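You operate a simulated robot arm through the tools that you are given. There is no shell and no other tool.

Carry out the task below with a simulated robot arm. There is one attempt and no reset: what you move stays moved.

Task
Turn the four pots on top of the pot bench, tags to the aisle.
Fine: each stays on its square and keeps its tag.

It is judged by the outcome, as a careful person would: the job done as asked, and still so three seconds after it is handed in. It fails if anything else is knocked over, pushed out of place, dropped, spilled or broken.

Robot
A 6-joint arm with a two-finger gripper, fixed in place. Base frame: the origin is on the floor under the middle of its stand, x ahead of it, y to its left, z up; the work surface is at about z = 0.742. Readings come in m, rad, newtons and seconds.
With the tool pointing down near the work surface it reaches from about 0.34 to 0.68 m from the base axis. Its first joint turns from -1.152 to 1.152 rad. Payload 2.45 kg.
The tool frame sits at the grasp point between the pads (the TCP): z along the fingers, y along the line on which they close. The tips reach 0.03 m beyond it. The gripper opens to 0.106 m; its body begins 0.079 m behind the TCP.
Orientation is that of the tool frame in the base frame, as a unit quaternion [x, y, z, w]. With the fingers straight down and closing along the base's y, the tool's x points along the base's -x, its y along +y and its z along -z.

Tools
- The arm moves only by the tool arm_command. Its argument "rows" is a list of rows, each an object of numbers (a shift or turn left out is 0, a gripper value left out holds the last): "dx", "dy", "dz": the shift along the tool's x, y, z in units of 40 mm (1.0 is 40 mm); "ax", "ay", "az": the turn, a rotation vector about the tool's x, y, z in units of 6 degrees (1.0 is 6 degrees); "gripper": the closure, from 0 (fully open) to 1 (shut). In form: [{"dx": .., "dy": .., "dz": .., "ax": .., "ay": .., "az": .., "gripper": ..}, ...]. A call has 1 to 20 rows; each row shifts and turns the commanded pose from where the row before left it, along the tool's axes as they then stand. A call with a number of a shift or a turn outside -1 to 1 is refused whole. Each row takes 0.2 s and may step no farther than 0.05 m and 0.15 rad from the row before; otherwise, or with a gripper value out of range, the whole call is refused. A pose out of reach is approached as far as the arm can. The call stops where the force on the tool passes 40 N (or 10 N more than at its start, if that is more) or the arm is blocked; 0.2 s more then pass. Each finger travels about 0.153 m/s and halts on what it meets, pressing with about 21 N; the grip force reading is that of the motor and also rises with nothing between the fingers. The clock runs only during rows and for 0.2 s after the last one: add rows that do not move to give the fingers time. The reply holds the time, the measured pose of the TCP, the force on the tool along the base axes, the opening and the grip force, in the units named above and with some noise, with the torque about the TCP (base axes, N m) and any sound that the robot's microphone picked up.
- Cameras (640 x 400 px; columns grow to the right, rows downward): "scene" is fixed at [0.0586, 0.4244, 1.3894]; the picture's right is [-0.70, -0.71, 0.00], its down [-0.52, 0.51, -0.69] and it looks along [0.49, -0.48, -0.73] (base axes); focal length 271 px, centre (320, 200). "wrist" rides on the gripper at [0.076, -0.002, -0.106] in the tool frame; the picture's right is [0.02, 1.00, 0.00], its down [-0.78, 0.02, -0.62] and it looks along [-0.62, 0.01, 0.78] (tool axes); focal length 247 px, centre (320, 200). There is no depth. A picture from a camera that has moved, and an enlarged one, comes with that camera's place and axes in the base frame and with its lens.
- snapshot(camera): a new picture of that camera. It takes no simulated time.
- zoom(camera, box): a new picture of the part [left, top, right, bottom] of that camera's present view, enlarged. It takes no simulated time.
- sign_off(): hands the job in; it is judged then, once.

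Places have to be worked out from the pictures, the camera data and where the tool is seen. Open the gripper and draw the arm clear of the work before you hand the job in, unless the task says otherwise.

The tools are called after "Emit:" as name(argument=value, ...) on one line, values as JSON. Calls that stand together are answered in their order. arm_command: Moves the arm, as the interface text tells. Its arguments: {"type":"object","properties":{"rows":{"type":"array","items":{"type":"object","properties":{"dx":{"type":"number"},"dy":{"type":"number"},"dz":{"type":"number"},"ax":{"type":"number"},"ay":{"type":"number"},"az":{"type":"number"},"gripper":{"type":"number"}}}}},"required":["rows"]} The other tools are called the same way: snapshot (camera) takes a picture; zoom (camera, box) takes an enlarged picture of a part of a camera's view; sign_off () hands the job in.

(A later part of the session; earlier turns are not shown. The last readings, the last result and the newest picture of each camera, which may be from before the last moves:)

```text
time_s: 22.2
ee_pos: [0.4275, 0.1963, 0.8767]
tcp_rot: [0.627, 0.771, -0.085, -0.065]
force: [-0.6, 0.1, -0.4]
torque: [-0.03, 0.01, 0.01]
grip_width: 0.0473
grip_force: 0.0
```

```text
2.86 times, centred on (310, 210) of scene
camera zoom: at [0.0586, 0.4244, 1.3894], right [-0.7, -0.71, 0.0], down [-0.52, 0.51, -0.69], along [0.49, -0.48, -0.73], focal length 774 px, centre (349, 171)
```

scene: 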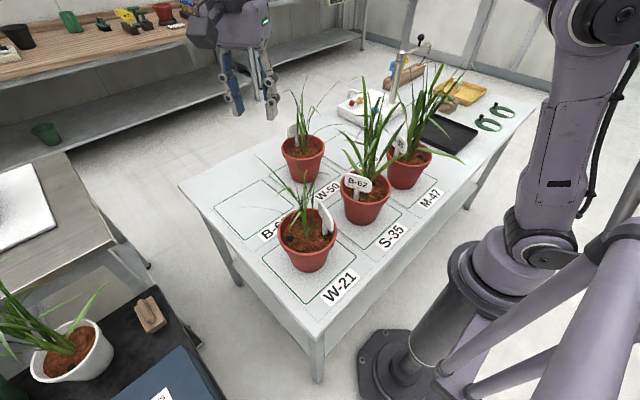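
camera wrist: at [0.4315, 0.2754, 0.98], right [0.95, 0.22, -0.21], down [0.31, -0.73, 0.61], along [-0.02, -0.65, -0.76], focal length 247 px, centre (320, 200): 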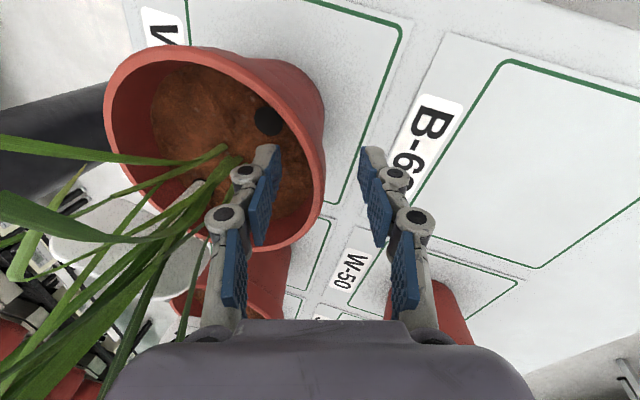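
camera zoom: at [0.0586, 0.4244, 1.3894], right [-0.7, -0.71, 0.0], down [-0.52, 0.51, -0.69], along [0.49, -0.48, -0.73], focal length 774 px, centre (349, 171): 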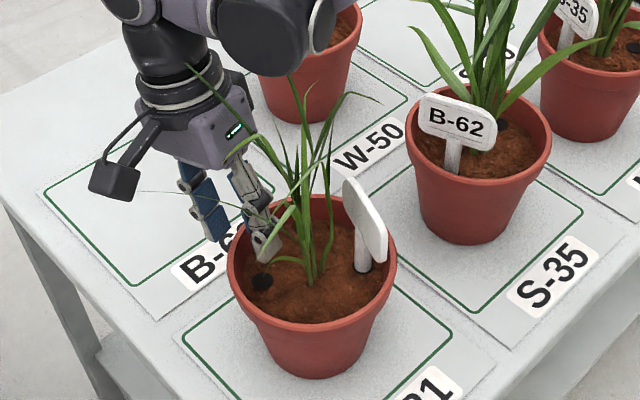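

The pads straddle the wall symmetrically with no contact force. I lower 5 mm more for a better bite, then close gently on the wall.

Emit:
arm_command(rows=[{"dy": 0.027, "dz": 0.122}, {}, {"gripper": 0.75}, {"gripper": 0.9}, {"gripper": 1.0}, {}, {}])

Emit:
snapshot(camera="wrist")

Emit:
zoom(camera="scene", box=[250, 140, 370, 280])

```text
time_s: 23.8
ee_pos: [0.427, 0.196, 0.8693]
tcp_rot: [0.627, 0.771, -0.085, -0.065]
force: [0.5, 3.2, 0.8]
torque: [0.75, -0.05, -0.12]
grip_width: 0.0097
grip_force: 20.6
```

```text
taken
camera wrist: at [0.4311, 0.2753, 0.9743], right [0.95, 0.22, -0.21], down [0.31, -0.73, 0.61], along [-0.02, -0.64, -0.76], focal length 247 px, centre (320, 200)
```

wrist: 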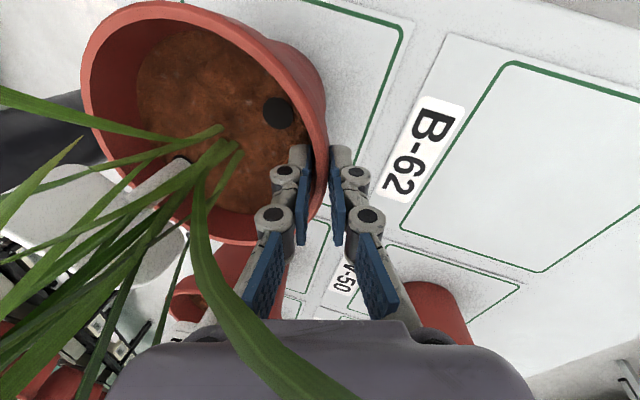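

```text
2.86 times, centred on (310, 210) of scene
camera zoom: at [0.0586, 0.4244, 1.3894], right [-0.7, -0.71, 0.0], down [-0.52, 0.51, -0.69], along [0.49, -0.48, -0.73], focal length 774 px, centre (349, 171)
```

zoom: 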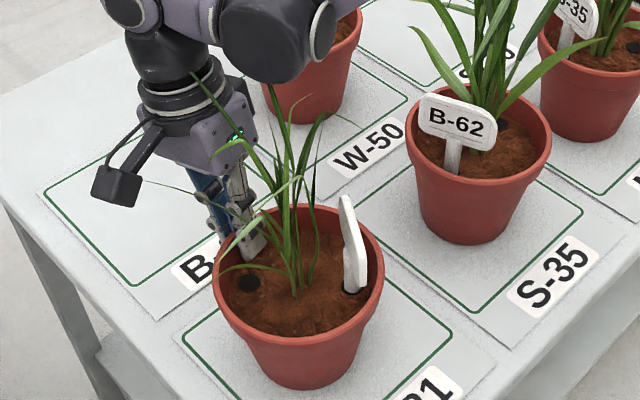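

The grip holds (9.7 mm lip, 20.6 N), but closing pulled the pot round about 13° and ~12 mm toward +y as the wall aligned with the pads; it is still inside its square. I now swing clockwise 24° about the pot's current axis (0.355,0.181) and check.

Emit:
arm_command(rows=[{"dx": -0.127, "dy": -0.0043, "dz": 0.001, "ay": 0.143, "az": 0.651}, {"dx": -0.127, "dy": -0.0043, "dz": 0.001, "ay": 0.143, "az": 0.651}, {"dx": -0.127, "dy": -0.0043, "dz": 0.001, "ay": 0.143, "az": 0.651}, {"dx": -0.127, "dy": -0.0043, "dz": 0.001, "ay": 0.143, "az": 0.651}, {"dx": -0.127, "dy": -0.0043, "dz": 0.001, "ay": 0.143, "az": 0.651}, {"dx": -0.127, "dy": -0.0043, "dz": 0.001, "ay": 0.143, "az": 0.651}])

Emit:
snapshot(camera="wrist")

Emit:
zoom(camera="scene", box=[250, 140, 370, 280])

```text
time_s: 25.2
ee_pos: [0.4271, 0.1631, 0.8706]
tcp_rot: [0.774, 0.624, -0.068, -0.08]
force: [-0.9, 2.3, 0.8]
torque: [0.41, -0.24, 0.03]
grip_width: 0.0098
grip_force: 20.8
```

```text
taken
camera wrist: at [0.4623, 0.2342, 0.9742], right [0.96, -0.19, -0.21], down [-0.02, -0.79, 0.61], along [-0.28, -0.58, -0.77], focal length 247 px, centre (320, 200)
```

wrist: 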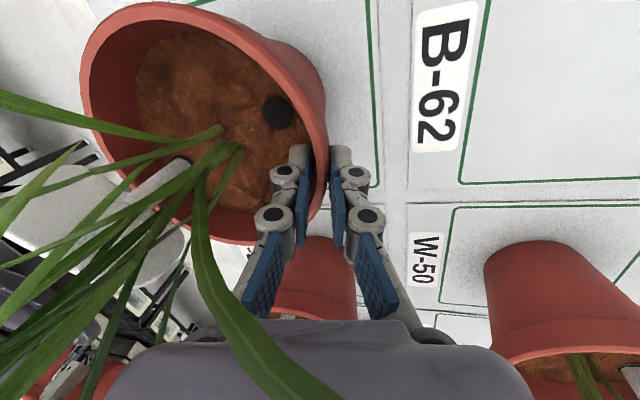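

```text
2.86 times, centred on (310, 210) of scene
camera zoom: at [0.0586, 0.4244, 1.3894], right [-0.7, -0.71, 0.0], down [-0.52, 0.51, -0.69], along [0.49, -0.48, -0.73], focal length 774 px, centre (349, 171)
```

zoom: 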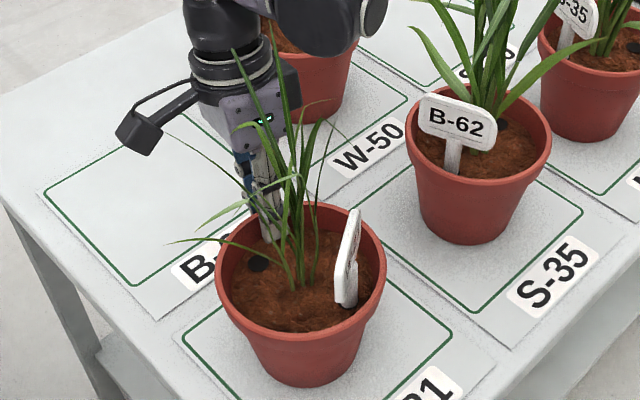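

The pot turns rigidly with the gripper. I continue another 28° clockwise.

Emit:
arm_command(rows=[{"dx": -0.127, "dy": -0.0043, "dz": 0.001, "ay": 0.143, "az": 0.651}, {"dx": -0.127, "dy": -0.0043, "dz": 0.001, "ay": 0.143, "az": 0.651}, {"dx": -0.127, "dy": -0.0043, "dz": 0.001, "ay": 0.143, "az": 0.651}, {"dx": -0.127, "dy": -0.0043, "dz": 0.001, "ay": 0.143, "az": 0.651}, {"dx": -0.127, "dy": -0.0043, "dz": 0.001, "ay": 0.143, "az": 0.651}, {"dx": -0.127, "dy": -0.0043, "dz": 0.001, "ay": 0.143, "az": 0.651}, {"dx": -0.127, "dy": -0.0043, "dz": 0.001, "ay": 0.143, "az": 0.651}])

Emit:
snapshot(camera="wrist")

Emit:
zoom(camera="scene", box=[250, 140, 370, 280])

```text
time_s: 26.8
ee_pos: [0.4115, 0.1306, 0.8712]
tcp_rot: [0.902, 0.418, -0.046, -0.094]
force: [-1.4, -0.1, 0.7]
torque: [-0.34, 0.0, 0.12]
grip_width: 0.0099
grip_force: 20.9
```

```text
taken
camera wrist: at [0.4764, 0.1759, 0.9745], right [0.76, -0.62, -0.21], down [-0.39, -0.69, 0.61], along [-0.52, -0.38, -0.77], focal length 247 px, centre (320, 200)
```

wrist: 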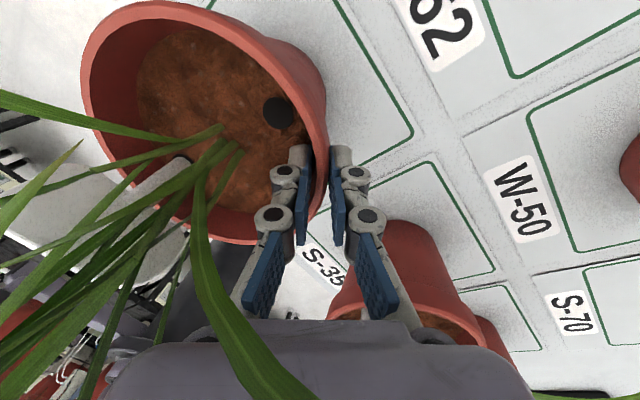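

```text
2.86 times, centred on (310, 210) of scene
camera zoom: at [0.0587, 0.4244, 1.3894], right [-0.7, -0.71, 0.0], down [-0.52, 0.51, -0.69], along [0.49, -0.48, -0.73], focal length 774 px, centre (349, 171)
```

zoom: 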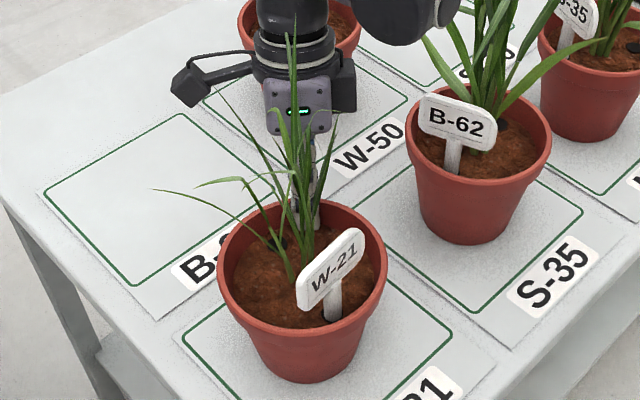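

Pot A's tag now reads toward the robot's aisle (normal ≈176°). I nudge the pot back 10 mm toward −y to re-centre it on its square, then release and rise straight up.

Emit:
arm_command(rows=[{"dx": -0.095, "dy": 0.079, "dz": -0.016}, {"dx": -0.095, "dy": 0.079, "dz": -0.016}, {}, {"gripper": 0.85}, {"gripper": 0.7}, {"gripper": 0.58}, {}, {"dy": -0.104, "dz": -0.489}, {"dy": -0.104, "dz": -0.489}, {"dy": -0.208, "dz": -0.978}, {"dy": -0.208, "dz": -0.978}, {"dy": -0.208, "dz": -0.978}, {"dy": -0.208, "dz": -0.978}, {"dy": -0.208, "dz": -0.978}])

Emit:
snapshot(camera="wrist")

Emit:
zoom(camera="scene", box=[240, 120, 400, 280])

```text
time_s: 29.8
ee_pos: [0.4145, 0.1249, 1.1121]
tcp_rot: [0.902, 0.418, -0.045, -0.095]
force: [-0.5, 1.6, 0.1]
torque: [0.01, 0.01, -0.02]
grip_width: 0.0444
grip_force: 0.0
```

```text
taken
camera wrist: at [0.4784, 0.1687, 1.2154], right [0.76, -0.61, -0.21], down [-0.39, -0.69, 0.61], along [-0.52, -0.38, -0.77], focal length 247 px, centre (320, 200)
```

wrist: 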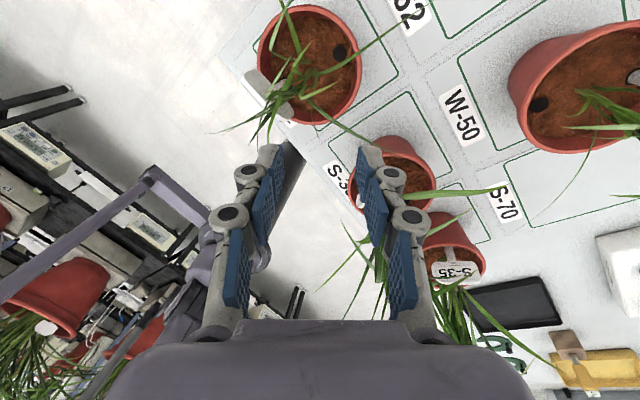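

```text
2.50 times, centred on (320, 200) of scene
camera zoom: at [0.0586, 0.4244, 1.3894], right [-0.7, -0.71, 0.0], down [-0.52, 0.51, -0.69], along [0.49, -0.48, -0.73], focal length 677 px, centre (320, 200)
```

zoom: 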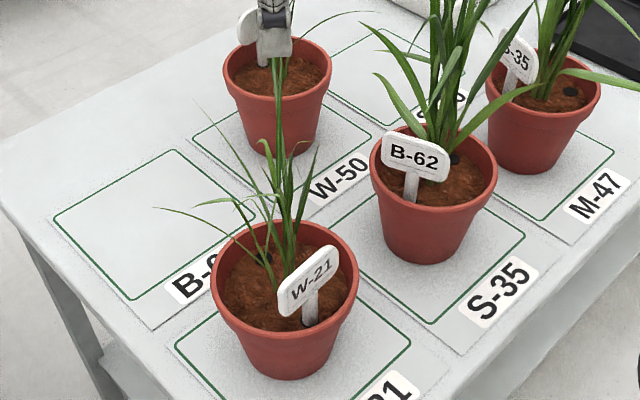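

Pot A now shows W-21 toward the aisle and sits on its square. Next is pot D: I level the tool, rise, and rotate to a yaw suited for pinching D's −y side.

Emit:
arm_command(rows=[{"ax": -1}, {"ax": -1}, {"dz": -1}, {"dz": -1}, {"az": -1}, {"az": -1}, {"az": -1}, {"az": -1}, {"az": -1}, {"az": -1}, {"az": -1}, {"az": -1}, {"az": -1}, {"az": -1}, {"az": -1}, {"az": -1}, {"az": -1}, {"az": -1}, {"az": -1}, {"az": -1}])

Emit:
arm_command(rows=[{"az": -1}, {"az": -1}, {"az": -1}, {"az": -1}, {"az": -1}, {"az": -1}, {"az": -1}, {"az": -1}])

Emit:
snapshot(camera="wrist")

```text
time_s: 34.0
ee_pos: [0.4121, 0.1219, 1.1917]
tcp_rot: [0.293, 0.956, -0.002, 0.0]
force: [-0.1, -0.8, -0.3]
torque: [0.01, 0.01, 0.0]
grip_width: 0.0443
grip_force: 0.0
```

```text
time_s: 35.8
ee_pos: [0.4128, 0.1224, 1.1916]
tcp_rot: [-0.122, 0.992, -0.001, -0.001]
force: [0.3, -0.1, 0.2]
torque: [-0.01, 0.01, -0.02]
grip_width: 0.0449
grip_force: 0.1
```

```text
taken
camera wrist: at [0.3372, 0.1023, 1.2975], right [-0.26, 0.96, 0.0], down [0.76, 0.21, 0.62], along [0.6, 0.16, -0.78], focal length 247 px, centre (320, 200)
```

wrist: 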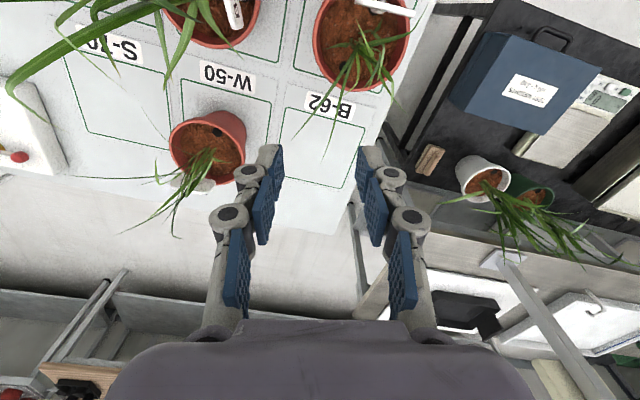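

I slide the tool toward −y at height so the camera looks straight at pot D.

Emit:
arm_command(rows=[{"dx": 0.2, "dy": -0.97}, {"dx": 0.2, "dy": -0.97}, {"dx": 0.2, "dy": -0.97}, {"dx": 0.2, "dy": -0.97}, {"dx": 0.2, "dy": -0.97}, {}])

Emit:
snapshot(camera="wrist")

Emit:
zoom(camera="wrist", box=[250, 70, 410, 220])

```text
time_s: 37.2
ee_pos: [0.4164, -0.0738, 1.1912]
tcp_rot: [-0.121, 0.993, -0.001, -0.001]
force: [0.5, 1.0, -0.2]
torque: [-0.03, -0.01, 0.01]
grip_width: 0.0446
grip_force: 0.1
```

```text
taken
camera wrist: at [0.343, -0.0941, 1.2975], right [-0.26, 0.97, 0.0], down [0.76, 0.21, 0.62], along [0.6, 0.16, -0.78], focal length 247 px, centre (320, 200)
```

wrist: 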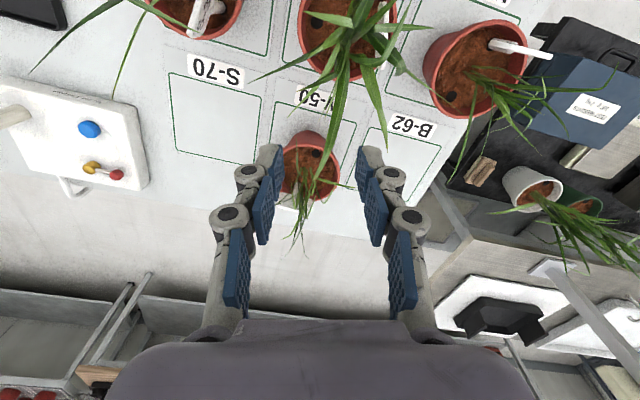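

```text
2.67 times, centred on (330, 145) of wrist
camera zoom: at [0.343, -0.0941, 1.2975], right [-0.26, 0.97, 0.0], down [0.76, 0.21, 0.62], along [0.6, 0.16, -0.78], focal length 659 px, centre (293, 347)
```

zoom: 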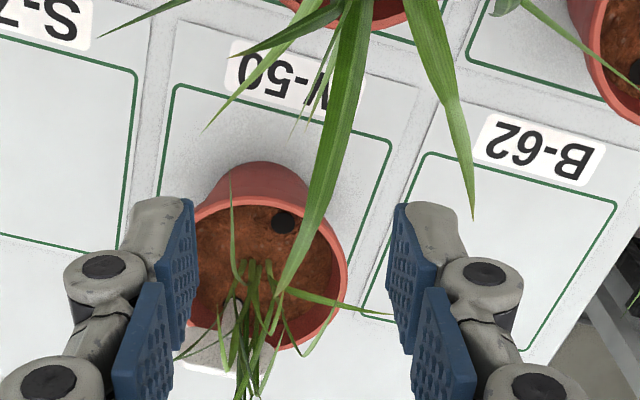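

Pot D's centre is about (0.620,−0.044) with its tag on the far side; its −y side is free of leaves. I move over the empty S-70 square, descend partway there, and tilt the tool body outward.

Emit:
arm_command(rows=[{"dx": -0.7, "dy": -0.66}, {"dx": -0.7, "dy": -0.66}, {"dx": -0.7, "dy": -0.66}, {"dx": -0.7, "dy": -0.66}, {"dz": 0.9}, {"dz": 0.9}, {"dz": 0.9}, {"dz": 0.9}, {"dz": 0.9}, {"ax": -1}, {"ax": -1}, {}])

Emit:
snapshot(camera="wrist")

Emit:
snapshot(camera="scene")

```text
time_s: 39.8
ee_pos: [0.5499, -0.149, 1.0065]
tcp_rot: [-0.119, 0.987, 0.103, -0.013]
force: [0.1, 0.3, -0.2]
torque: [0.0, -0.02, -0.03]
grip_width: 0.0446
grip_force: 0.0
out of reach, approached as far as the arm can: row 4
```

```text
taken
camera wrist: at [0.4806, -0.1909, 1.1103], right [-0.25, 0.94, 0.21], down [0.79, 0.08, 0.61], along [0.56, 0.32, -0.76], focal length 247 px, centre (320, 200)
```

wrist: 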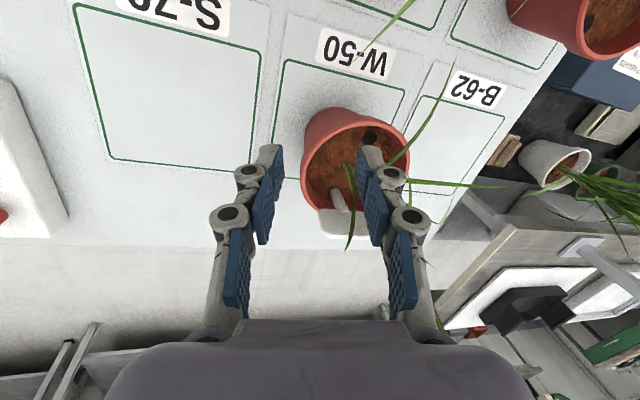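

```text
taken
```

scene: 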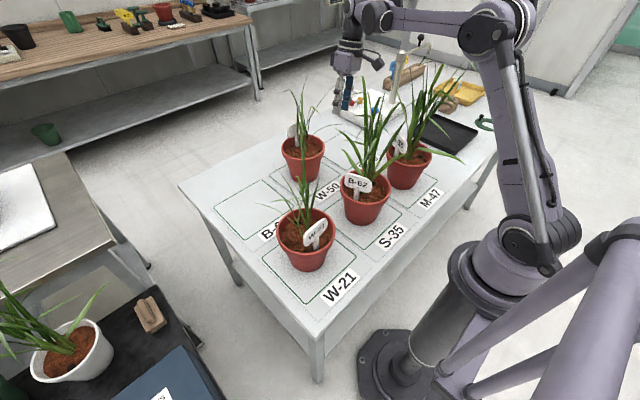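

I zoom on pot D to refine its rim location from this pose.

Emit:
zoom(camera="wrist", box=[270, 80, 450, 260])

```text
2.22 times, centred on (360, 170) of wrist
camera zoom: at [0.4806, -0.1909, 1.1103], right [-0.25, 0.94, 0.21], down [0.79, 0.08, 0.61], along [0.56, 0.32, -0.76], focal length 549 px, centre (231, 267)
```

zoom: 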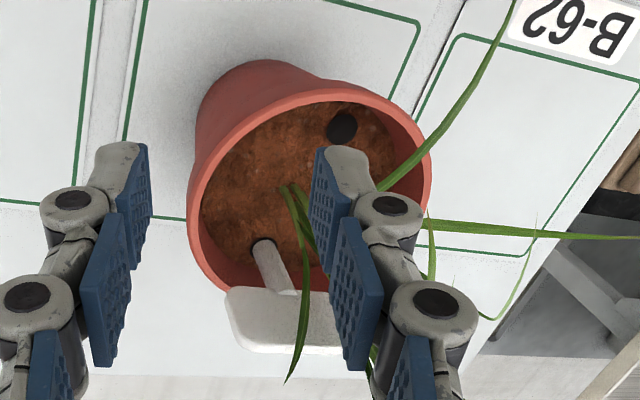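

Taking D's centre as (0.620,−0.0445), I shift the pinch to φ≈−88° for more clearance from the tag, and approach to z≈0.93.

Emit:
arm_command(rows=[{"ay": -0.208, "az": 0.978}, {"ay": -0.208, "az": 0.978}, {"dx": -0.61, "dy": 0.107, "dz": 0.673}, {"dx": -0.61, "dy": 0.107, "dz": 0.673}, {"dx": -0.61, "dy": 0.107, "dz": 0.673}, {}])

Emit:
snapshot(camera="wrist")

Emit:
zoom(camera="scene", box=[240, 60, 400, 200])

```text
time_s: 41.2
ee_pos: [0.6197, -0.1187, 0.9311]
tcp_rot: [-0.016, 0.995, 0.103, -0.003]
force: [0.0, 0.7, 0.8]
torque: [0.03, -0.01, 0.0]
grip_width: 0.0445
grip_force: 0.1
```

```text
taken
camera wrist: at [0.544, -0.1456, 1.0341], right [-0.05, 0.98, 0.21], down [0.79, -0.09, 0.61], along [0.61, 0.19, -0.76], focal length 247 px, centre (320, 200)
```

wrist: 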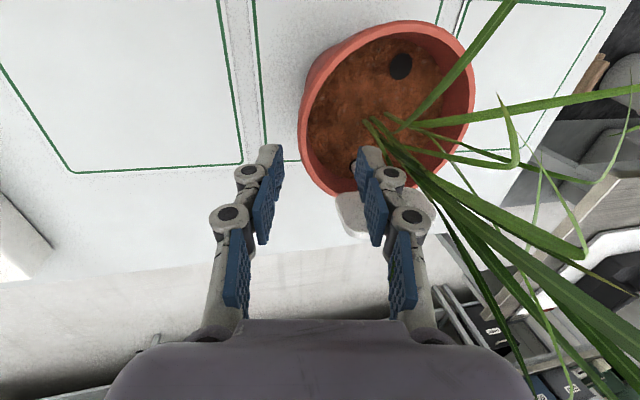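

```text
2.86 times, centred on (320, 130) of scene
camera zoom: at [0.0586, 0.4244, 1.3894], right [-0.7, -0.71, 0.0], down [-0.52, 0.51, -0.69], along [0.49, -0.48, -0.73], focal length 774 px, centre (320, 400)
```

zoom: 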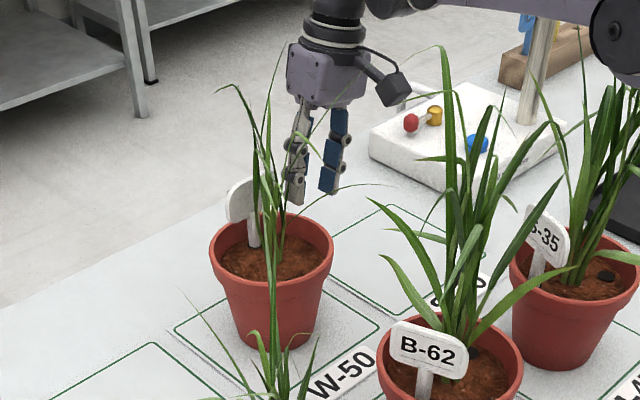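

I zoom again to separate the rim lip from the outer wall, for accurate centring.

Emit:
zoom(camera="wrist", box=[270, 0, 510, 230])

```text
1.74 times, centred on (390, 115) of wrist
camera zoom: at [0.544, -0.1456, 1.0341], right [-0.05, 0.98, 0.21], down [0.79, -0.09, 0.61], along [0.61, 0.19, -0.76], focal length 430 px, centre (198, 348)
```

zoom: 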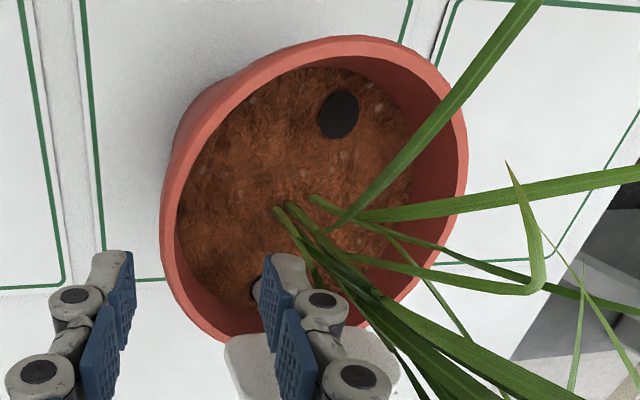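

Correcting for perspective, D's centre is (0.6185,−0.046) with rim at z≈0.857, so the tool is already aligned. I descend 61 mm straight down to pinch height.

Emit:
arm_command(rows=[{"dy": -0.104, "dz": 0.497}, {"dy": -0.104, "dz": 0.497}, {"dy": -0.08, "dz": 0.38}, {}])

Emit:
snapshot(camera="wrist")

Emit:
zoom(camera="scene", box=[260, 80, 380, 190])

```text
time_s: 42.2
ee_pos: [0.6195, -0.1191, 0.875]
tcp_rot: [-0.016, 0.995, 0.102, -0.003]
force: [0.1, -0.1, 0.0]
torque: [0.03, -0.01, -0.02]
grip_width: 0.0443
grip_force: 0.2
```

```text
taken
camera wrist: at [0.5435, -0.1466, 0.9777], right [-0.05, 0.98, 0.21], down [0.79, -0.09, 0.61], along [0.61, 0.19, -0.77], focal length 247 px, centre (320, 200)
```

wrist: 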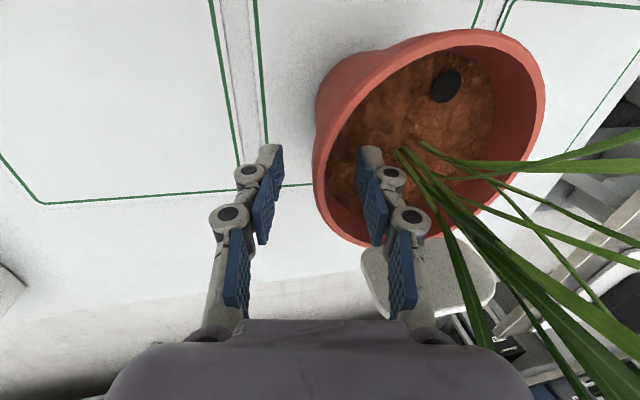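

```text
3.64 times, centred on (320, 135) of scene
camera zoom: at [0.0586, 0.4244, 1.3894], right [-0.7, -0.71, 0.0], down [-0.52, 0.51, -0.69], along [0.49, -0.48, -0.73], focal length 985 px, centre (320, 436)
```

zoom: 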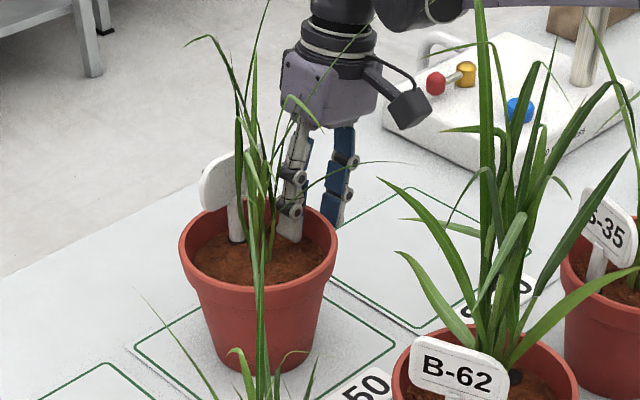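

Pads straddle the wall evenly and the tag is clear. I lower 5 mm and close.

Emit:
arm_command(rows=[{"dy": -0.026, "dz": 0.122}, {}, {"gripper": 0.75}, {"gripper": 0.9}, {"gripper": 1.0}, {}, {}])

Emit:
snapshot(camera="wrist")

Emit:
zoom(camera="scene", box=[260, 80, 380, 190])

```text
time_s: 43.8
ee_pos: [0.6189, -0.1193, 0.8689]
tcp_rot: [-0.017, 0.995, 0.103, -0.003]
force: [1.6, 1.6, 0.7]
torque: [-0.03, 0.1, -0.17]
grip_width: 0.0104
grip_force: 20.9
```

```text
taken
camera wrist: at [0.5437, -0.1458, 0.9727], right [-0.05, 0.98, 0.21], down [0.79, -0.09, 0.61], along [0.61, 0.19, -0.76], focal length 247 px, centre (320, 200)
```

wrist: 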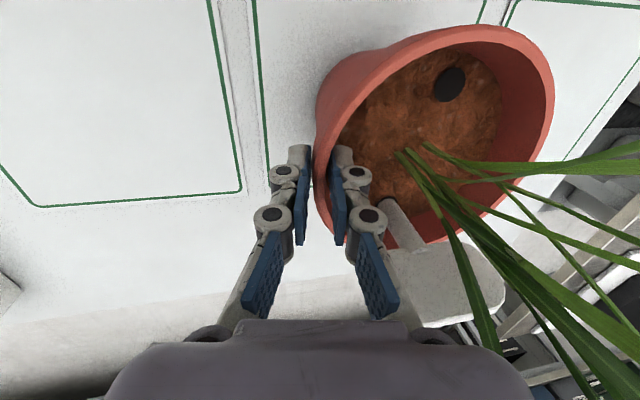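

```text
3.64 times, centred on (320, 135) of scene
camera zoom: at [0.0587, 0.4244, 1.3894], right [-0.7, -0.71, 0.0], down [-0.52, 0.51, -0.69], along [0.49, -0.48, -0.73], focal length 985 px, centre (320, 436)
```

zoom: 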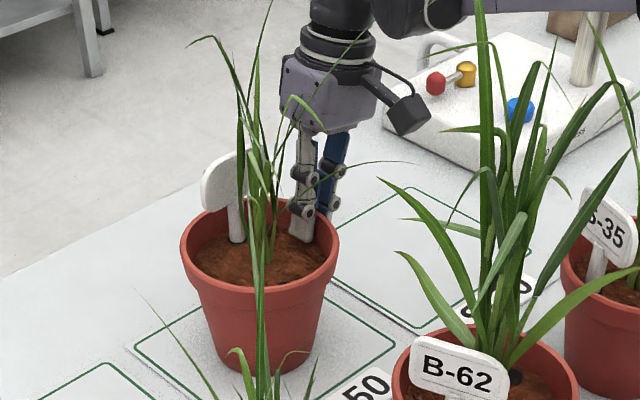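

The grip closed without moving the pot. I swing clockwise 40° about its axis (0.6165,−0.046).

Emit:
arm_command(rows=[{"dx": 0.127, "dy": 0.0043, "dz": 0.001, "ay": -0.137, "az": 0.652}, {"dx": 0.127, "dy": 0.0043, "dz": 0.001, "ay": -0.137, "az": 0.652}, {"dx": 0.127, "dy": 0.0043, "dz": 0.001, "ay": -0.137, "az": 0.652}, {"dx": 0.127, "dy": 0.0043, "dz": 0.001, "ay": -0.137, "az": 0.652}, {"dx": 0.127, "dy": 0.0043, "dz": 0.001, "ay": -0.137, "az": 0.652}, {"dx": 0.127, "dy": 0.0043, "dz": 0.001, "ay": -0.137, "az": 0.652}, {"dx": 0.127, "dy": 0.0043, "dz": 0.001, "ay": -0.137, "az": 0.652}, {"dx": 0.127, "dy": 0.0043, "dz": 0.001, "ay": -0.137, "az": 0.652}, {"dx": 0.127, "dy": 0.0043, "dz": 0.001, "ay": -0.137, "az": 0.652}, {"dx": 0.127, "dy": 0.0043, "dz": 0.001, "ay": -0.137, "az": 0.652}])

Emit:
snapshot(camera="wrist")

Emit:
zoom(camera="scene", box=[240, 60, 400, 200])

```text
time_s: 46.0
ee_pos: [0.574, -0.1021, 0.8698]
tcp_rot: [0.326, 0.94, 0.097, 0.032]
force: [-0.1, 0.6, -0.6]
torque: [-0.21, 0.32, 0.11]
grip_width: 0.0105
grip_force: 21.1
```

```text
taken
camera wrist: at [0.498, -0.0739, 0.9733], right [0.59, 0.78, 0.2], down [0.55, -0.57, 0.61], along [0.59, -0.25, -0.77], focal length 247 px, centre (320, 200)
```

wrist: 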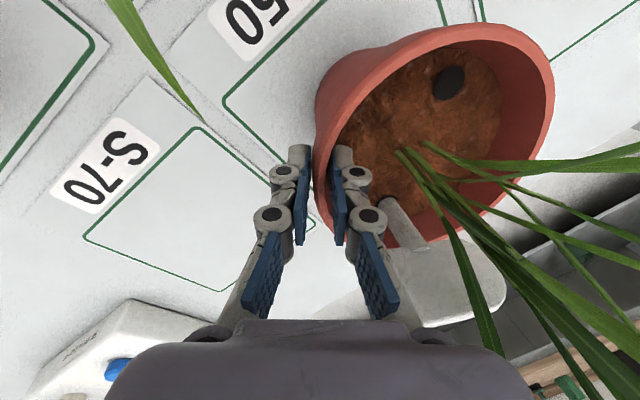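

```text
2.86 times, centred on (320, 130) of scene
camera zoom: at [0.0587, 0.4244, 1.3894], right [-0.7, -0.71, 0.0], down [-0.52, 0.51, -0.69], along [0.49, -0.48, -0.73], focal length 774 px, centre (320, 400)
```

zoom: 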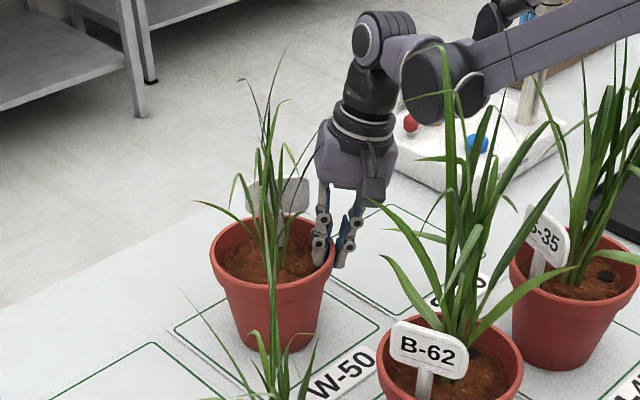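

Rigid turning again with negligible forces. I continue another 60°.

Emit:
arm_command(rows=[{"dx": 0.127, "dy": 0.0043, "dz": 0.001, "ay": -0.137, "az": 0.652}, {"dx": 0.127, "dy": 0.0043, "dz": 0.001, "ay": -0.137, "az": 0.652}, {"dx": 0.127, "dy": 0.0043, "dz": 0.001, "ay": -0.137, "az": 0.652}, {"dx": 0.127, "dy": 0.0043, "dz": 0.001, "ay": -0.137, "az": 0.652}, {"dx": 0.127, "dy": 0.0043, "dz": 0.001, "ay": -0.137, "az": 0.652}, {"dx": 0.127, "dy": 0.0043, "dz": 0.001, "ay": -0.137, "az": 0.652}, {"dx": 0.127, "dy": 0.0043, "dz": 0.001, "ay": -0.137, "az": 0.652}, {"dx": 0.127, "dy": 0.0043, "dz": 0.001, "ay": -0.137, "az": 0.652}, {"dx": 0.127, "dy": 0.0043, "dz": 0.001, "ay": -0.137, "az": 0.652}, {"dx": 0.127, "dy": 0.0043, "dz": 0.001, "ay": -0.137, "az": 0.652}, {"dx": 0.127, "dy": 0.0043, "dz": 0.001, "ay": -0.137, "az": 0.652}, {"dx": 0.127, "dy": 0.0043, "dz": 0.001, "ay": -0.137, "az": 0.652}, {"dx": 0.127, "dy": 0.0043, "dz": 0.001, "ay": -0.137, "az": 0.652}, {"dx": 0.127, "dy": 0.0043, "dz": 0.001, "ay": -0.137, "az": 0.652}, {"dx": 0.127, "dy": 0.0043, "dz": 0.001, "ay": -0.137, "az": 0.652}])

Emit:
snapshot(camera="wrist")

Emit:
zoom(camera="scene", box=[240, 60, 400, 200])

```text
time_s: 49.2
ee_pos: [0.5466, -0.0332, 0.8704]
tcp_rot: [0.751, 0.652, 0.067, 0.078]
force: [1.0, 0.4, 0.2]
torque: [-0.02, 0.03, 0.18]
grip_width: 0.0104
grip_force: 21.1
```

```text
taken
camera wrist: at [0.5325, 0.045, 0.973], right [0.97, -0.12, 0.2], down [-0.22, -0.76, 0.61], along [0.08, -0.64, -0.76], focal length 247 px, centre (320, 200)
```

wrist: 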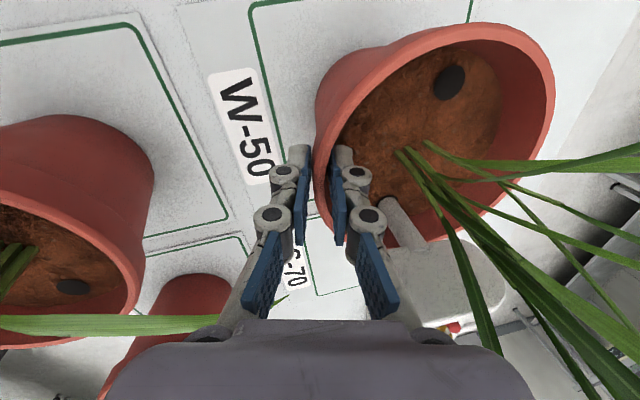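

```text
2.86 times, centred on (320, 130) of scene
camera zoom: at [0.0587, 0.4244, 1.3894], right [-0.7, -0.71, 0.0], down [-0.52, 0.51, -0.69], along [0.49, -0.48, -0.73], focal length 774 px, centre (320, 400)
```

zoom: 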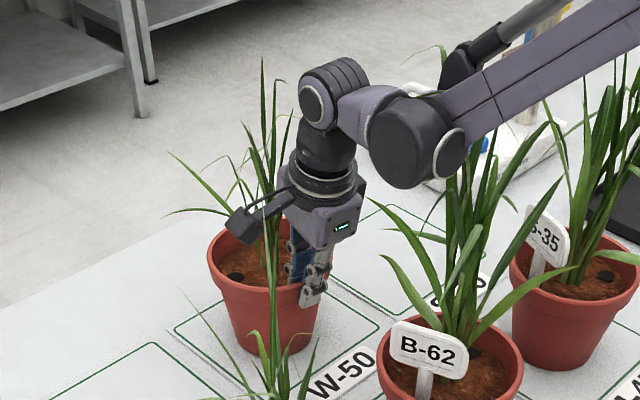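

100° done, the pot stays centred. I continue the remaining ~58°.

Emit:
arm_command(rows=[{"dx": 0.127, "dy": 0.0043, "dz": 0.001, "ay": -0.137, "az": 0.652}, {"dx": 0.127, "dy": 0.0043, "dz": 0.001, "ay": -0.137, "az": 0.652}, {"dx": 0.127, "dy": 0.0043, "dz": 0.001, "ay": -0.137, "az": 0.652}, {"dx": 0.127, "dy": 0.0043, "dz": 0.001, "ay": -0.137, "az": 0.652}, {"dx": 0.127, "dy": 0.0043, "dz": 0.001, "ay": -0.137, "az": 0.652}, {"dx": 0.127, "dy": 0.0043, "dz": 0.001, "ay": -0.137, "az": 0.652}, {"dx": 0.127, "dy": 0.0043, "dz": 0.001, "ay": -0.137, "az": 0.652}, {"dx": 0.127, "dy": 0.0043, "dz": 0.001, "ay": -0.137, "az": 0.652}, {"dx": 0.127, "dy": 0.0043, "dz": 0.001, "ay": -0.137, "az": 0.652}, {"dx": 0.127, "dy": 0.0043, "dz": 0.001, "ay": -0.137, "az": 0.652}, {"dx": 0.127, "dy": 0.0043, "dz": 0.001, "ay": -0.137, "az": 0.652}, {"dx": 0.127, "dy": 0.0043, "dz": 0.001, "ay": -0.137, "az": 0.652}, {"dx": 0.127, "dy": 0.0043, "dz": 0.001, "ay": -0.137, "az": 0.652}, {"dx": 0.127, "dy": 0.0043, "dz": 0.001, "ay": -0.137, "az": 0.652}])

Emit:
snapshot(camera="wrist")

Emit:
zoom(camera="scene", box=[240, 60, 400, 200])

```text
time_s: 52.2
ee_pos: [0.5859, 0.0202, 0.8716]
tcp_rot: [0.969, 0.224, 0.022, 0.1]
force: [0.8, -0.7, 0.3]
torque: [0.5, 0.24, 0.05]
grip_width: 0.0112
grip_force: 21.6
```

```text
taken
camera wrist: at [0.6444, 0.0748, 0.9749], right [0.45, -0.87, 0.2], down [-0.75, -0.24, 0.61], along [-0.48, -0.43, -0.76], focal length 247 px, centre (320, 200)
```

wrist: 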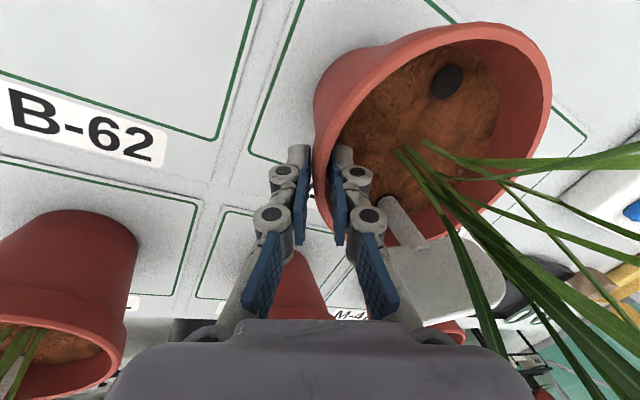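

```text
2.86 times, centred on (320, 130) of scene
camera zoom: at [0.0588, 0.4244, 1.3894], right [-0.7, -0.71, 0.0], down [-0.52, 0.51, -0.69], along [0.49, -0.48, -0.73], focal length 774 px, centre (320, 400)
```

zoom: 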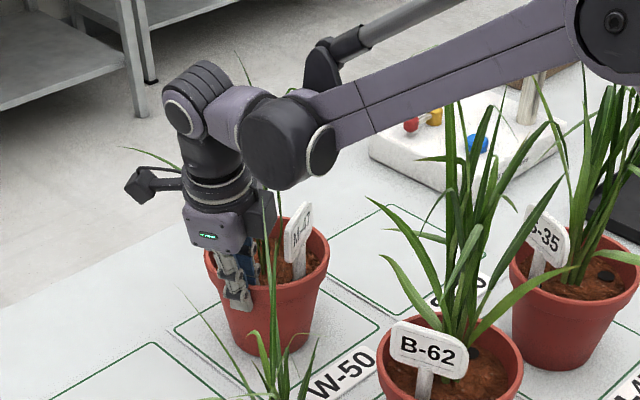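

The tag face is now visible from the scene camera; I zoom in to measure its direction.

Emit:
zoom(camera="scene", box=[285, 100, 335, 150])

```text
8.00 times, centred on (310, 125) of scene
camera zoom: at [0.0588, 0.4244, 1.3894], right [-0.7, -0.71, 0.0], down [-0.52, 0.51, -0.69], along [0.49, -0.48, -0.73], focal length 2166 px, centre (400, 800)
```

zoom: 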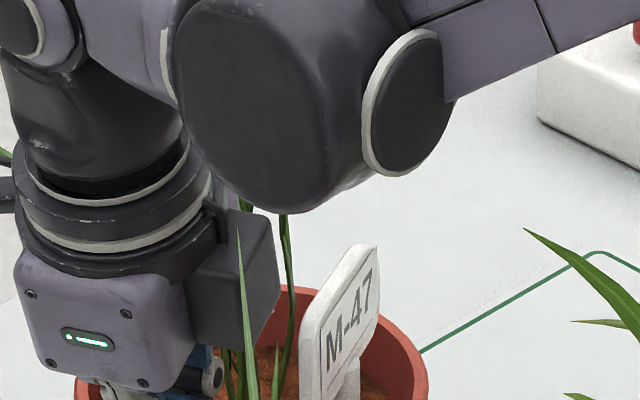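

By proper back-projection the M-47 tag faces about 200°, so it needs roughly 16–18° more clockwise. I add that.

Emit:
arm_command(rows=[{"dx": 0.135, "dy": 0.0046, "dz": 0.001, "ay": -0.145, "az": 0.693}, {"dx": 0.135, "dy": 0.0046, "dz": 0.001, "ay": -0.145, "az": 0.693}, {"dx": 0.135, "dy": 0.0046, "dz": 0.001, "ay": -0.145, "az": 0.693}, {"dx": 0.135, "dy": 0.0046, "dz": 0.001, "ay": -0.145, "az": 0.693}, {}])

Emit:
zoom(camera="scene", box=[265, 90, 365, 190])

Emit:
snapshot(camera="wrist")

```text
time_s: 53.4
ee_pos: [0.6024, 0.0181, 0.8716]
tcp_rot: [0.988, 0.119, 0.011, 0.101]
force: [-0.4, 0.0, -0.1]
torque: [0.33, 0.06, 0.01]
grip_width: 0.011
grip_force: 21.4
out of reach, approached as far as the arm can: row 3, 4
```

```text
4.00 times, centred on (315, 140) of scene
camera zoom: at [0.0588, 0.4244, 1.3894], right [-0.7, -0.71, 0.0], down [-0.52, 0.51, -0.69], along [0.49, -0.48, -0.73], focal length 1083 px, centre (340, 440)
```

zoom: 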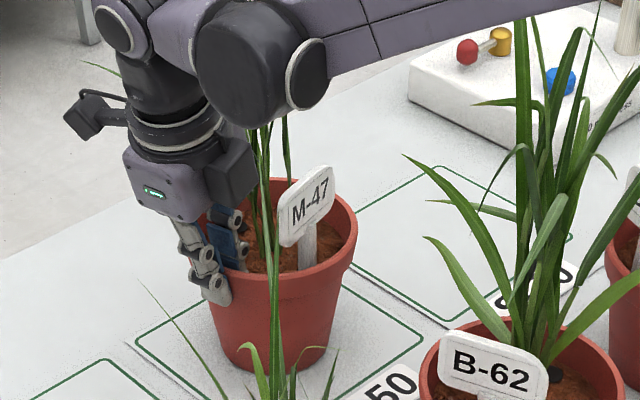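

```text
taken
camera wrist: at [0.6713, 0.0588, 0.975], right [0.25, -0.95, 0.2], down [-0.78, -0.08, 0.61], along [-0.57, -0.31, -0.76], focal length 247 px, centre (320, 200)
```

wrist: 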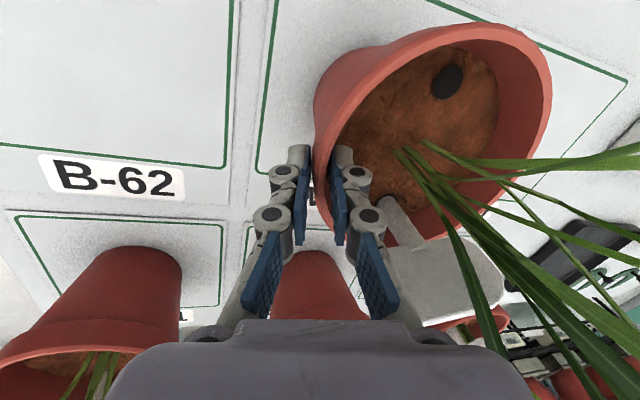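

The tag now faces about 188°, essentially straight to the aisle, and the pot is still on its square. I open to the same width as at approach and lift straight up.

Emit:
arm_command(rows=[{"gripper": 0.85}, {"gripper": 0.72}, {"gripper": 0.6}, {}, {"dy": 0.051, "dz": -0.245}, {"dy": 0.103, "dz": -0.489}, {"dy": 0.205, "dz": -0.97}, {"dy": 0.205, "dz": -0.97}, {"dy": 0.205, "dz": -0.97}, {"dy": 0.205, "dz": -0.97}, {}])

Emit:
snapshot(camera="wrist")

Emit:
zoom(camera="scene", box=[220, 80, 420, 240])

```text
time_s: 55.8
ee_pos: [0.6034, 0.0173, 1.0635]
tcp_rot: [0.988, 0.119, 0.011, 0.1]
force: [-0.6, -0.7, 0.0]
torque: [0.02, 0.0, 0.0]
grip_width: 0.0426
grip_force: 0.0
```

```text
taken
camera wrist: at [0.6719, 0.0572, 1.1659], right [0.25, -0.95, 0.2], down [-0.79, -0.08, 0.61], along [-0.56, -0.31, -0.76], focal length 247 px, centre (320, 200)
```

wrist: 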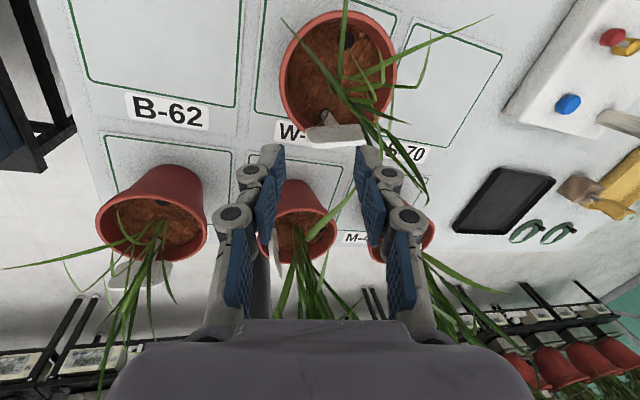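

```text
2.50 times, centred on (320, 160) of scene
camera zoom: at [0.0586, 0.4244, 1.3894], right [-0.7, -0.71, 0.0], down [-0.52, 0.51, -0.69], along [0.49, -0.48, -0.73], focal length 677 px, centre (320, 300)
```

zoom: 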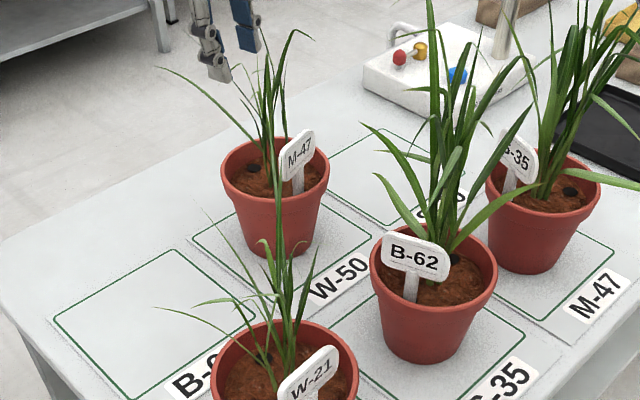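

Pot D is turned and sits on its square with M-47 facing the aisle. Next is pot B (tag ≈113°, needs about +67°): I level the tool, yaw for a far-side pinch, and move over B while rising.

Emit:
arm_command(rows=[{"ax": 1}, {"ax": 1}, {"az": -1}, {"az": -1}, {"az": -1}, {"az": -1}, {"az": -1}, {"az": -1}, {"az": -1}, {"dx": -0.575, "dy": -0.517, "dz": -0.625}, {"dx": -0.575, "dy": -0.517, "dz": -0.625}, {"dx": -0.575, "dy": -0.517, "dz": -0.625}, {"dx": -0.575, "dy": -0.517, "dz": -0.625}, {"dx": -0.78, "dz": -0.225}, {"dx": -0.78, "dz": -0.225}, {"dx": -0.78, "dz": -0.225}, {}])

Emit:
snapshot(camera="wrist")

Emit:
snapshot(camera="scene")

```text
time_s: 59.4
ee_pos: [0.4326, -0.0887, 1.1869]
tcp_rot: [0.884, 0.467, 0.0, -0.002]
force: [0.7, -0.5, -0.2]
torque: [0.01, -0.01, 0.01]
grip_width: 0.0427
grip_force: 0.0
```

```text
taken
camera wrist: at [0.4744, -0.0254, 1.2931], right [0.84, -0.54, -0.01], down [-0.42, -0.66, 0.62], along [-0.34, -0.52, -0.78], focal length 247 px, centre (320, 200)
```

wrist: 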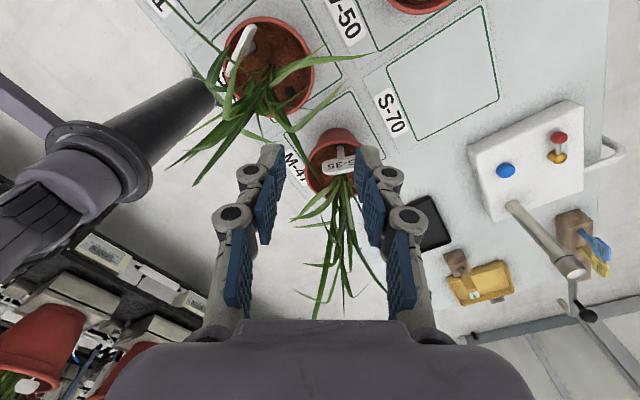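

```text
taken
```

scene: 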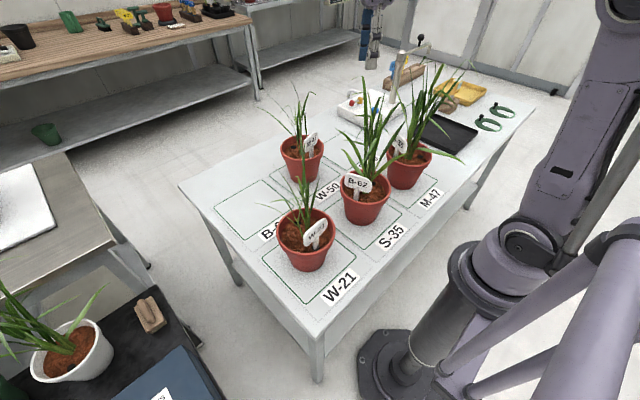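

Pot B is seen nearly from above; I zoom on it and on C for centres, tags and leaf gaps.

Emit:
zoom(camera="wrist", box=[180, 0, 360, 130])

Emit:
zoom(camera="wrist", box=[280, 110, 400, 220])

```text
3.08 times, centred on (270, 65) of wrist
camera zoom: at [0.4744, -0.0254, 1.2931], right [0.84, -0.54, -0.01], down [-0.42, -0.66, 0.62], along [-0.34, -0.52, -0.78], focal length 760 px, centre (474, 615)
```

zoom: 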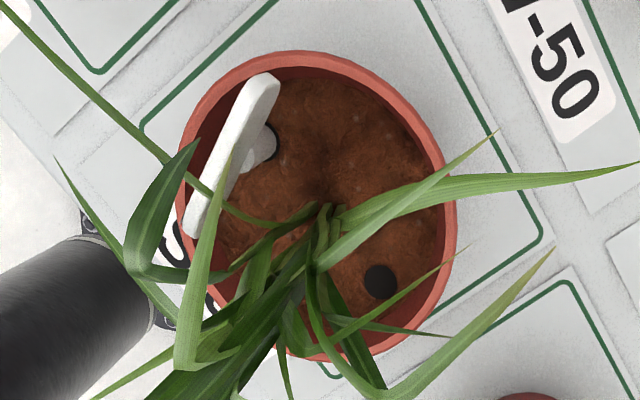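

```text
3.64 times, centred on (340, 165) of wrist
camera zoom: at [0.4744, -0.0254, 1.2931], right [0.84, -0.54, -0.01], down [-0.42, -0.66, 0.62], along [-0.34, -0.52, -0.78], focal length 898 px, centre (247, 327)
```

zoom: 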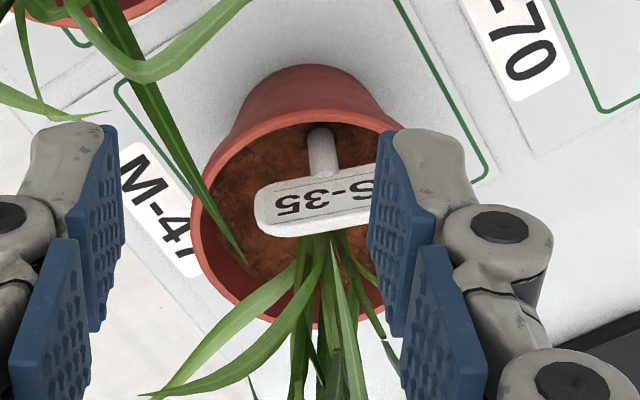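

B's centre resolves to about (0.356,−0.050), with a leaf-free arc between φ≈−5° and 60°. I yaw for a pinch at φ≈5°, tilt outward 12°, and descend to z≈0.93.

Emit:
arm_command(rows=[{"az": -1}, {"az": -1}, {"az": -1}, {"az": -1}, {"az": -1}, {"az": -1}, {"az": -0.55}, {"dx": 0.57}, {"dx": 0.57}, {"ax": 1}, {"ax": 1}, {"dy": 0.208, "dz": 0.978}, {"dy": 0.208, "dz": 0.978}, {"dy": 0.208, "dz": 0.978}, {"dy": 0.208, "dz": 0.978}, {"dy": 0.208, "dz": 0.978}, {"dy": 0.208, "dz": 0.978}, {"dy": 0.09, "dz": 0.42}, {}])

Emit:
snapshot(camera="wrist")

Emit:
zoom(camera="scene", box=[280, 80, 440, 240])

```text
time_s: 63.4
ee_pos: [0.4264, -0.0394, 0.9345]
tcp_rot: [0.671, 0.734, -0.077, -0.074]
force: [-0.4, 0.4, 0.6]
torque: [0.01, 0.0, -0.02]
grip_width: 0.0424
grip_force: 0.0
```

```text
taken
camera wrist: at [0.4396, 0.0363, 1.0392], right [0.97, 0.11, -0.21], down [0.22, -0.77, 0.6], along [-0.1, -0.63, -0.77], focal length 247 px, centre (320, 200)
```

wrist: 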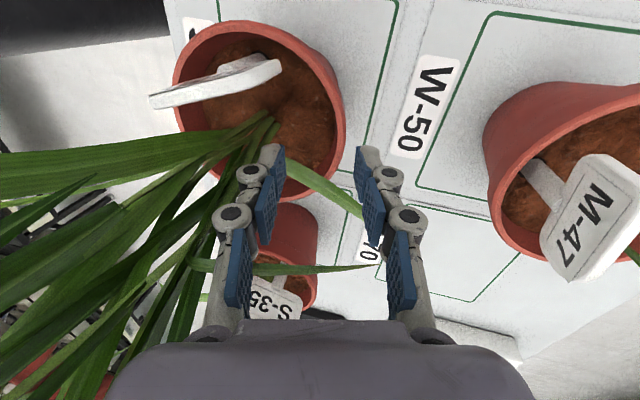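

```text
2.50 times, centred on (360, 160) of scene
camera zoom: at [0.0586, 0.4244, 1.3894], right [-0.7, -0.71, 0.0], down [-0.52, 0.51, -0.69], along [0.49, -0.48, -0.73], focal length 677 px, centre (220, 300)
```

zoom: 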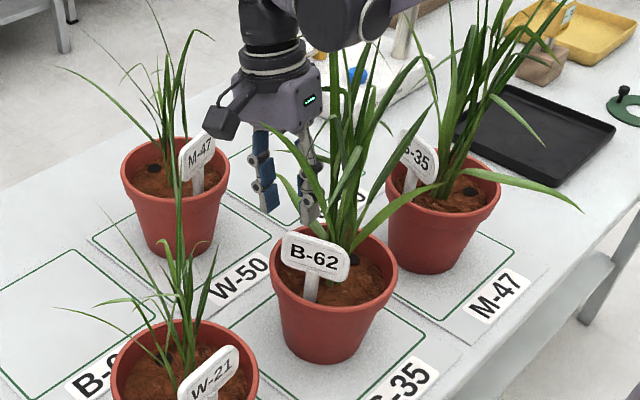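

Fitting the rim outline gives B's centre (0.3565,−0.053). I shift 7 mm and descend to just above pinch depth.

Emit:
arm_command(rows=[{"dx": -0.095, "dy": -0.01}, {"dx": -0.095, "dy": 0.1, "dz": 0.48}, {"dy": 0.14, "dz": 0.48}, {"dy": 0.13, "dz": 0.48}, {}])

Emit:
snapshot(camera="wrist")

Emit:
zoom(camera="scene", box=[300, 100, 420, 230])

```text
time_s: 64.6
ee_pos: [0.4278, -0.0491, 0.8731]
tcp_rot: [0.672, 0.733, -0.076, -0.074]
force: [0.3, 0.2, 0.1]
torque: [-0.04, -0.01, -0.02]
grip_width: 0.0422
grip_force: 0.0
```

```text
taken
camera wrist: at [0.4413, 0.0278, 0.9764], right [0.97, 0.11, -0.21], down [0.22, -0.77, 0.6], along [-0.1, -0.63, -0.77], focal length 247 px, centre (320, 200)
```

wrist: 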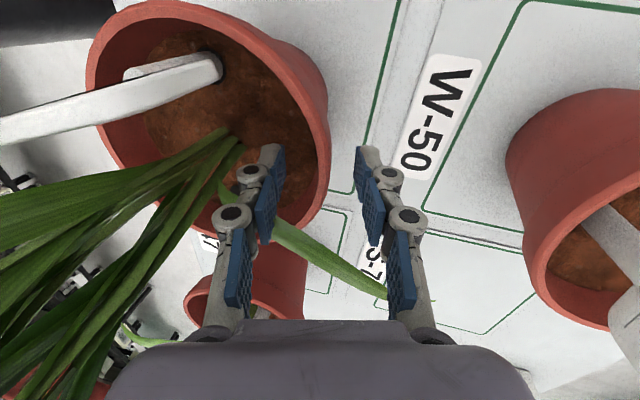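

```text
3.08 times, centred on (360, 165) of scene
camera zoom: at [0.0586, 0.4244, 1.3894], right [-0.7, -0.71, 0.0], down [-0.52, 0.51, -0.69], along [0.49, -0.48, -0.73], focal length 833 px, centre (197, 308)
```

zoom: 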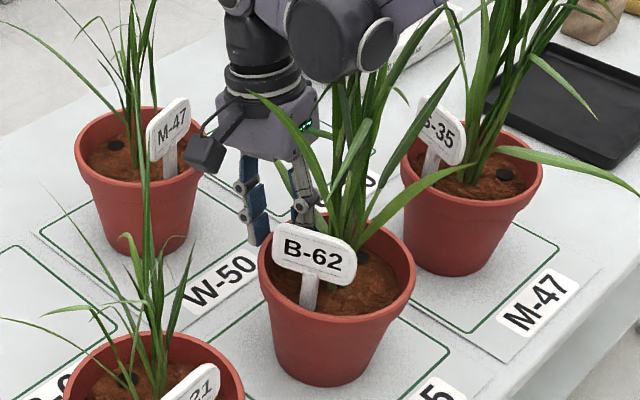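

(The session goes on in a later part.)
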